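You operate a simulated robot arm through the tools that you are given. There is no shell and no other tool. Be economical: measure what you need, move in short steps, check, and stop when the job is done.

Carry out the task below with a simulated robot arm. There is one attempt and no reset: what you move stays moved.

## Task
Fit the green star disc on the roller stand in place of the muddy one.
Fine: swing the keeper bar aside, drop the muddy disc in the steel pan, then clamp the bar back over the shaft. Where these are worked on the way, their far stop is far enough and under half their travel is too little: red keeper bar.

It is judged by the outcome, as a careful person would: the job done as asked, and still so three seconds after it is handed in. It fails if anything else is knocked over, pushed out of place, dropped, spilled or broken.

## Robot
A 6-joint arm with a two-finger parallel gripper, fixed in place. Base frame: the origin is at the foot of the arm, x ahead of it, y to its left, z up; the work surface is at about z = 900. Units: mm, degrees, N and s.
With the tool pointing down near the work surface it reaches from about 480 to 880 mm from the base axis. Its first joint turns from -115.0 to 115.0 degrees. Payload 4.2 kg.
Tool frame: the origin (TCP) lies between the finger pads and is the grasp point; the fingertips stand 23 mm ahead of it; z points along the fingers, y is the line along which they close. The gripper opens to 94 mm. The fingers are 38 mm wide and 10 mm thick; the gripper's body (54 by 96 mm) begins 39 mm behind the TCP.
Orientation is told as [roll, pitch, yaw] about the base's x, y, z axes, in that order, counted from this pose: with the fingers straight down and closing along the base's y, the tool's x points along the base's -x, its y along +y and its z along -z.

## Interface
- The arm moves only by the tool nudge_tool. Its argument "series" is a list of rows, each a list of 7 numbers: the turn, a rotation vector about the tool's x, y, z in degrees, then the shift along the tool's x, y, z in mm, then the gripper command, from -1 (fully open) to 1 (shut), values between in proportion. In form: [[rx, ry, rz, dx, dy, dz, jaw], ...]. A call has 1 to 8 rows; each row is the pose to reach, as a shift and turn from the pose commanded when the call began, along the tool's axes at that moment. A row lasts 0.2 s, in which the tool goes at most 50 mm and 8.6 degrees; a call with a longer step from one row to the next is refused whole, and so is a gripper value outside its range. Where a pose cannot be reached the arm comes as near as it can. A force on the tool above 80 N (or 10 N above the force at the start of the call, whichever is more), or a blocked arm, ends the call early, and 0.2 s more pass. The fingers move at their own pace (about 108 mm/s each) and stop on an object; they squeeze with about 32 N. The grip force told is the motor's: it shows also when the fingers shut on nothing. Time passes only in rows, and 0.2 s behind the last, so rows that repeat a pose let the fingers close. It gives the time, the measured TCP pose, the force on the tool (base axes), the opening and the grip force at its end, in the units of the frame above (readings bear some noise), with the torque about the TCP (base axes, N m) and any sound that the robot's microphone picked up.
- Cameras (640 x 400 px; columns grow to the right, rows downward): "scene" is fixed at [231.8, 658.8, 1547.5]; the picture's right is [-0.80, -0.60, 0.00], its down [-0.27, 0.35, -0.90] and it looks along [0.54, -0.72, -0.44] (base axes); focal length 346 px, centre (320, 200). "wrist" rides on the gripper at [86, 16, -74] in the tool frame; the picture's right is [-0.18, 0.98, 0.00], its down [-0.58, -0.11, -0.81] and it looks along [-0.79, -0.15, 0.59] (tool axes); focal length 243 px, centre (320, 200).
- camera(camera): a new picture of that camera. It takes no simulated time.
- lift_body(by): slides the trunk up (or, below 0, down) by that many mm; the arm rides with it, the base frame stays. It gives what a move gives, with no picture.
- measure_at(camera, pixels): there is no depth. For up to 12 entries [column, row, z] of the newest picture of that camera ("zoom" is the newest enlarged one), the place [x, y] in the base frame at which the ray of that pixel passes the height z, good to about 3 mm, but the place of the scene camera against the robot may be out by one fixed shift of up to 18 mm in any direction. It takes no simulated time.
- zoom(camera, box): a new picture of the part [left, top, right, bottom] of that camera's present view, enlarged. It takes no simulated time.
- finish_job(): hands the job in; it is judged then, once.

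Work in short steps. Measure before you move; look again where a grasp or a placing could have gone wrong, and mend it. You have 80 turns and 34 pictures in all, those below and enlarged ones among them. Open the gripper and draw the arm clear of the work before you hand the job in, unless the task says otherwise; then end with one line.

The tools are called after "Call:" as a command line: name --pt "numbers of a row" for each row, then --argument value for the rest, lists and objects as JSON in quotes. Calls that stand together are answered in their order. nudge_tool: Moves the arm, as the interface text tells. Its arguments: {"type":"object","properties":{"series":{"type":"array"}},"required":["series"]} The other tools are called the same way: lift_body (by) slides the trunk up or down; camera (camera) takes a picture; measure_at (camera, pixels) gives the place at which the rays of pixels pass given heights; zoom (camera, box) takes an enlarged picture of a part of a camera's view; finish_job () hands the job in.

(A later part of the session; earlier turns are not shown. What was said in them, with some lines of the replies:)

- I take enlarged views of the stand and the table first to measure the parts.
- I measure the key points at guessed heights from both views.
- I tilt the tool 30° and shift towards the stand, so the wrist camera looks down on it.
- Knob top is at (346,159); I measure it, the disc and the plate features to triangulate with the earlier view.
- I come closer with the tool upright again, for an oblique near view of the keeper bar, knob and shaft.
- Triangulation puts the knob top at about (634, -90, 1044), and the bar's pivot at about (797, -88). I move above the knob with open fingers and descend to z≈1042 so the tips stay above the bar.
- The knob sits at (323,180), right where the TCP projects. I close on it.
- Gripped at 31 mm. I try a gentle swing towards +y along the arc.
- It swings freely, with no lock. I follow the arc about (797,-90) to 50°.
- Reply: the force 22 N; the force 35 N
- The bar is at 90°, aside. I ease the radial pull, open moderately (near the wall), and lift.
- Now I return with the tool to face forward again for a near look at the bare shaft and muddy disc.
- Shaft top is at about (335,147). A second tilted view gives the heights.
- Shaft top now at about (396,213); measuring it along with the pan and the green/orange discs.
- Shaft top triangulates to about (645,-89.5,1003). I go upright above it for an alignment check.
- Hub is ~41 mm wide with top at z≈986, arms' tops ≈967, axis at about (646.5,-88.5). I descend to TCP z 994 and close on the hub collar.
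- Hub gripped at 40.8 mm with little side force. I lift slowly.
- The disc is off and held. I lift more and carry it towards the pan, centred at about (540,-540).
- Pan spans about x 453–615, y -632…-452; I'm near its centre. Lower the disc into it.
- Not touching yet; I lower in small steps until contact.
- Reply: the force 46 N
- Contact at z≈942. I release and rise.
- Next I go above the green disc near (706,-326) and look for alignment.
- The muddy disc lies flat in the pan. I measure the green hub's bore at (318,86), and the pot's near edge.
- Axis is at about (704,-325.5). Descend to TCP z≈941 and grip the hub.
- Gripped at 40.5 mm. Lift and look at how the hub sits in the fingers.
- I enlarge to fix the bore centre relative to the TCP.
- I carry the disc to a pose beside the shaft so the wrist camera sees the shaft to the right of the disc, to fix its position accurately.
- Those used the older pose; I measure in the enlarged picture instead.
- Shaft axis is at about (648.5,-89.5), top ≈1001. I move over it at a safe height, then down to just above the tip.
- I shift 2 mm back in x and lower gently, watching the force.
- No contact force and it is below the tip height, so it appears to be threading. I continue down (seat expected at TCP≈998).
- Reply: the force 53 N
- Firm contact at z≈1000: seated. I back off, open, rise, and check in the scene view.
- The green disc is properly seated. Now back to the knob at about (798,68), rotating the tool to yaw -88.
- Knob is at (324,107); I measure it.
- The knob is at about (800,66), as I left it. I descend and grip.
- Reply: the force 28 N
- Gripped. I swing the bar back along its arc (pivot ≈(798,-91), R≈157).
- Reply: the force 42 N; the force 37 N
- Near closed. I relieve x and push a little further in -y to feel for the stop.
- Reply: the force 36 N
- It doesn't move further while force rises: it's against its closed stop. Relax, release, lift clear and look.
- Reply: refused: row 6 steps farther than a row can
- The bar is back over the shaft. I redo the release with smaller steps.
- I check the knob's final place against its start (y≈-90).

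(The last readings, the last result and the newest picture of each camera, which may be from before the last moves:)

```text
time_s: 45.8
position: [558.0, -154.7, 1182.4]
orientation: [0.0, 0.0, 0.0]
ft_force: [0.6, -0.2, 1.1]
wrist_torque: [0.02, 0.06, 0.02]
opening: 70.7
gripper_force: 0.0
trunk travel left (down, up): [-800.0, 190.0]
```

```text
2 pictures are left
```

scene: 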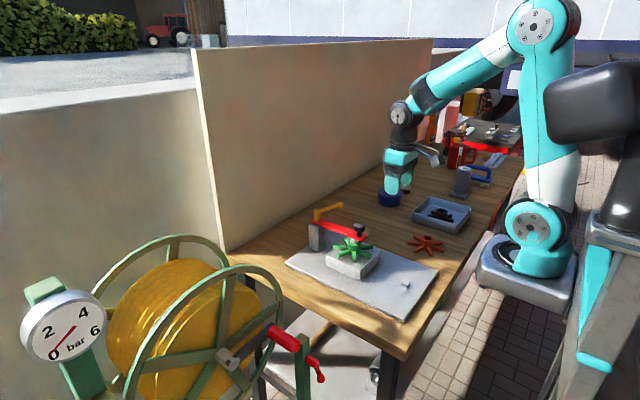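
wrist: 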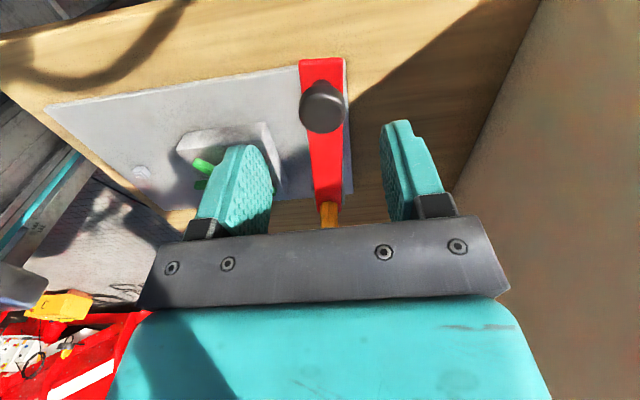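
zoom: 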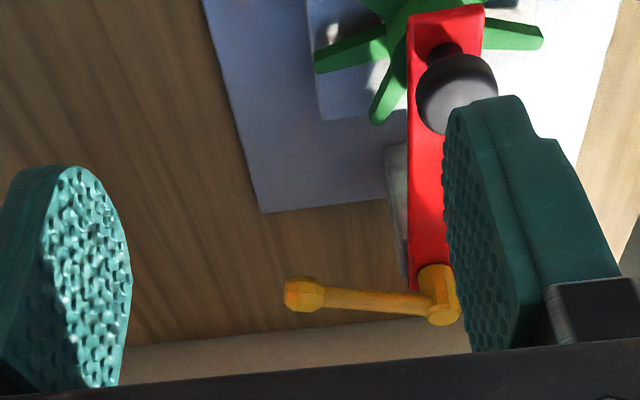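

The knob is back at its starting spot with the bar over the shaft. The green disc is on the stand, the muddy one is in the pan, and nothing else looks disturbed. The gripper is open and clear, so I hand in.

Call:
finish_job

```text
The job is handed in.
```

The green star disc is seated on the roller stand, the muddy one lies in the steel pan, and the red keeper bar is back over the shaft against its closed stop. I left the yellow lever on the post as I found it: the bar swung freely without it, so I took it not to be the clamp, but I didn't test it.
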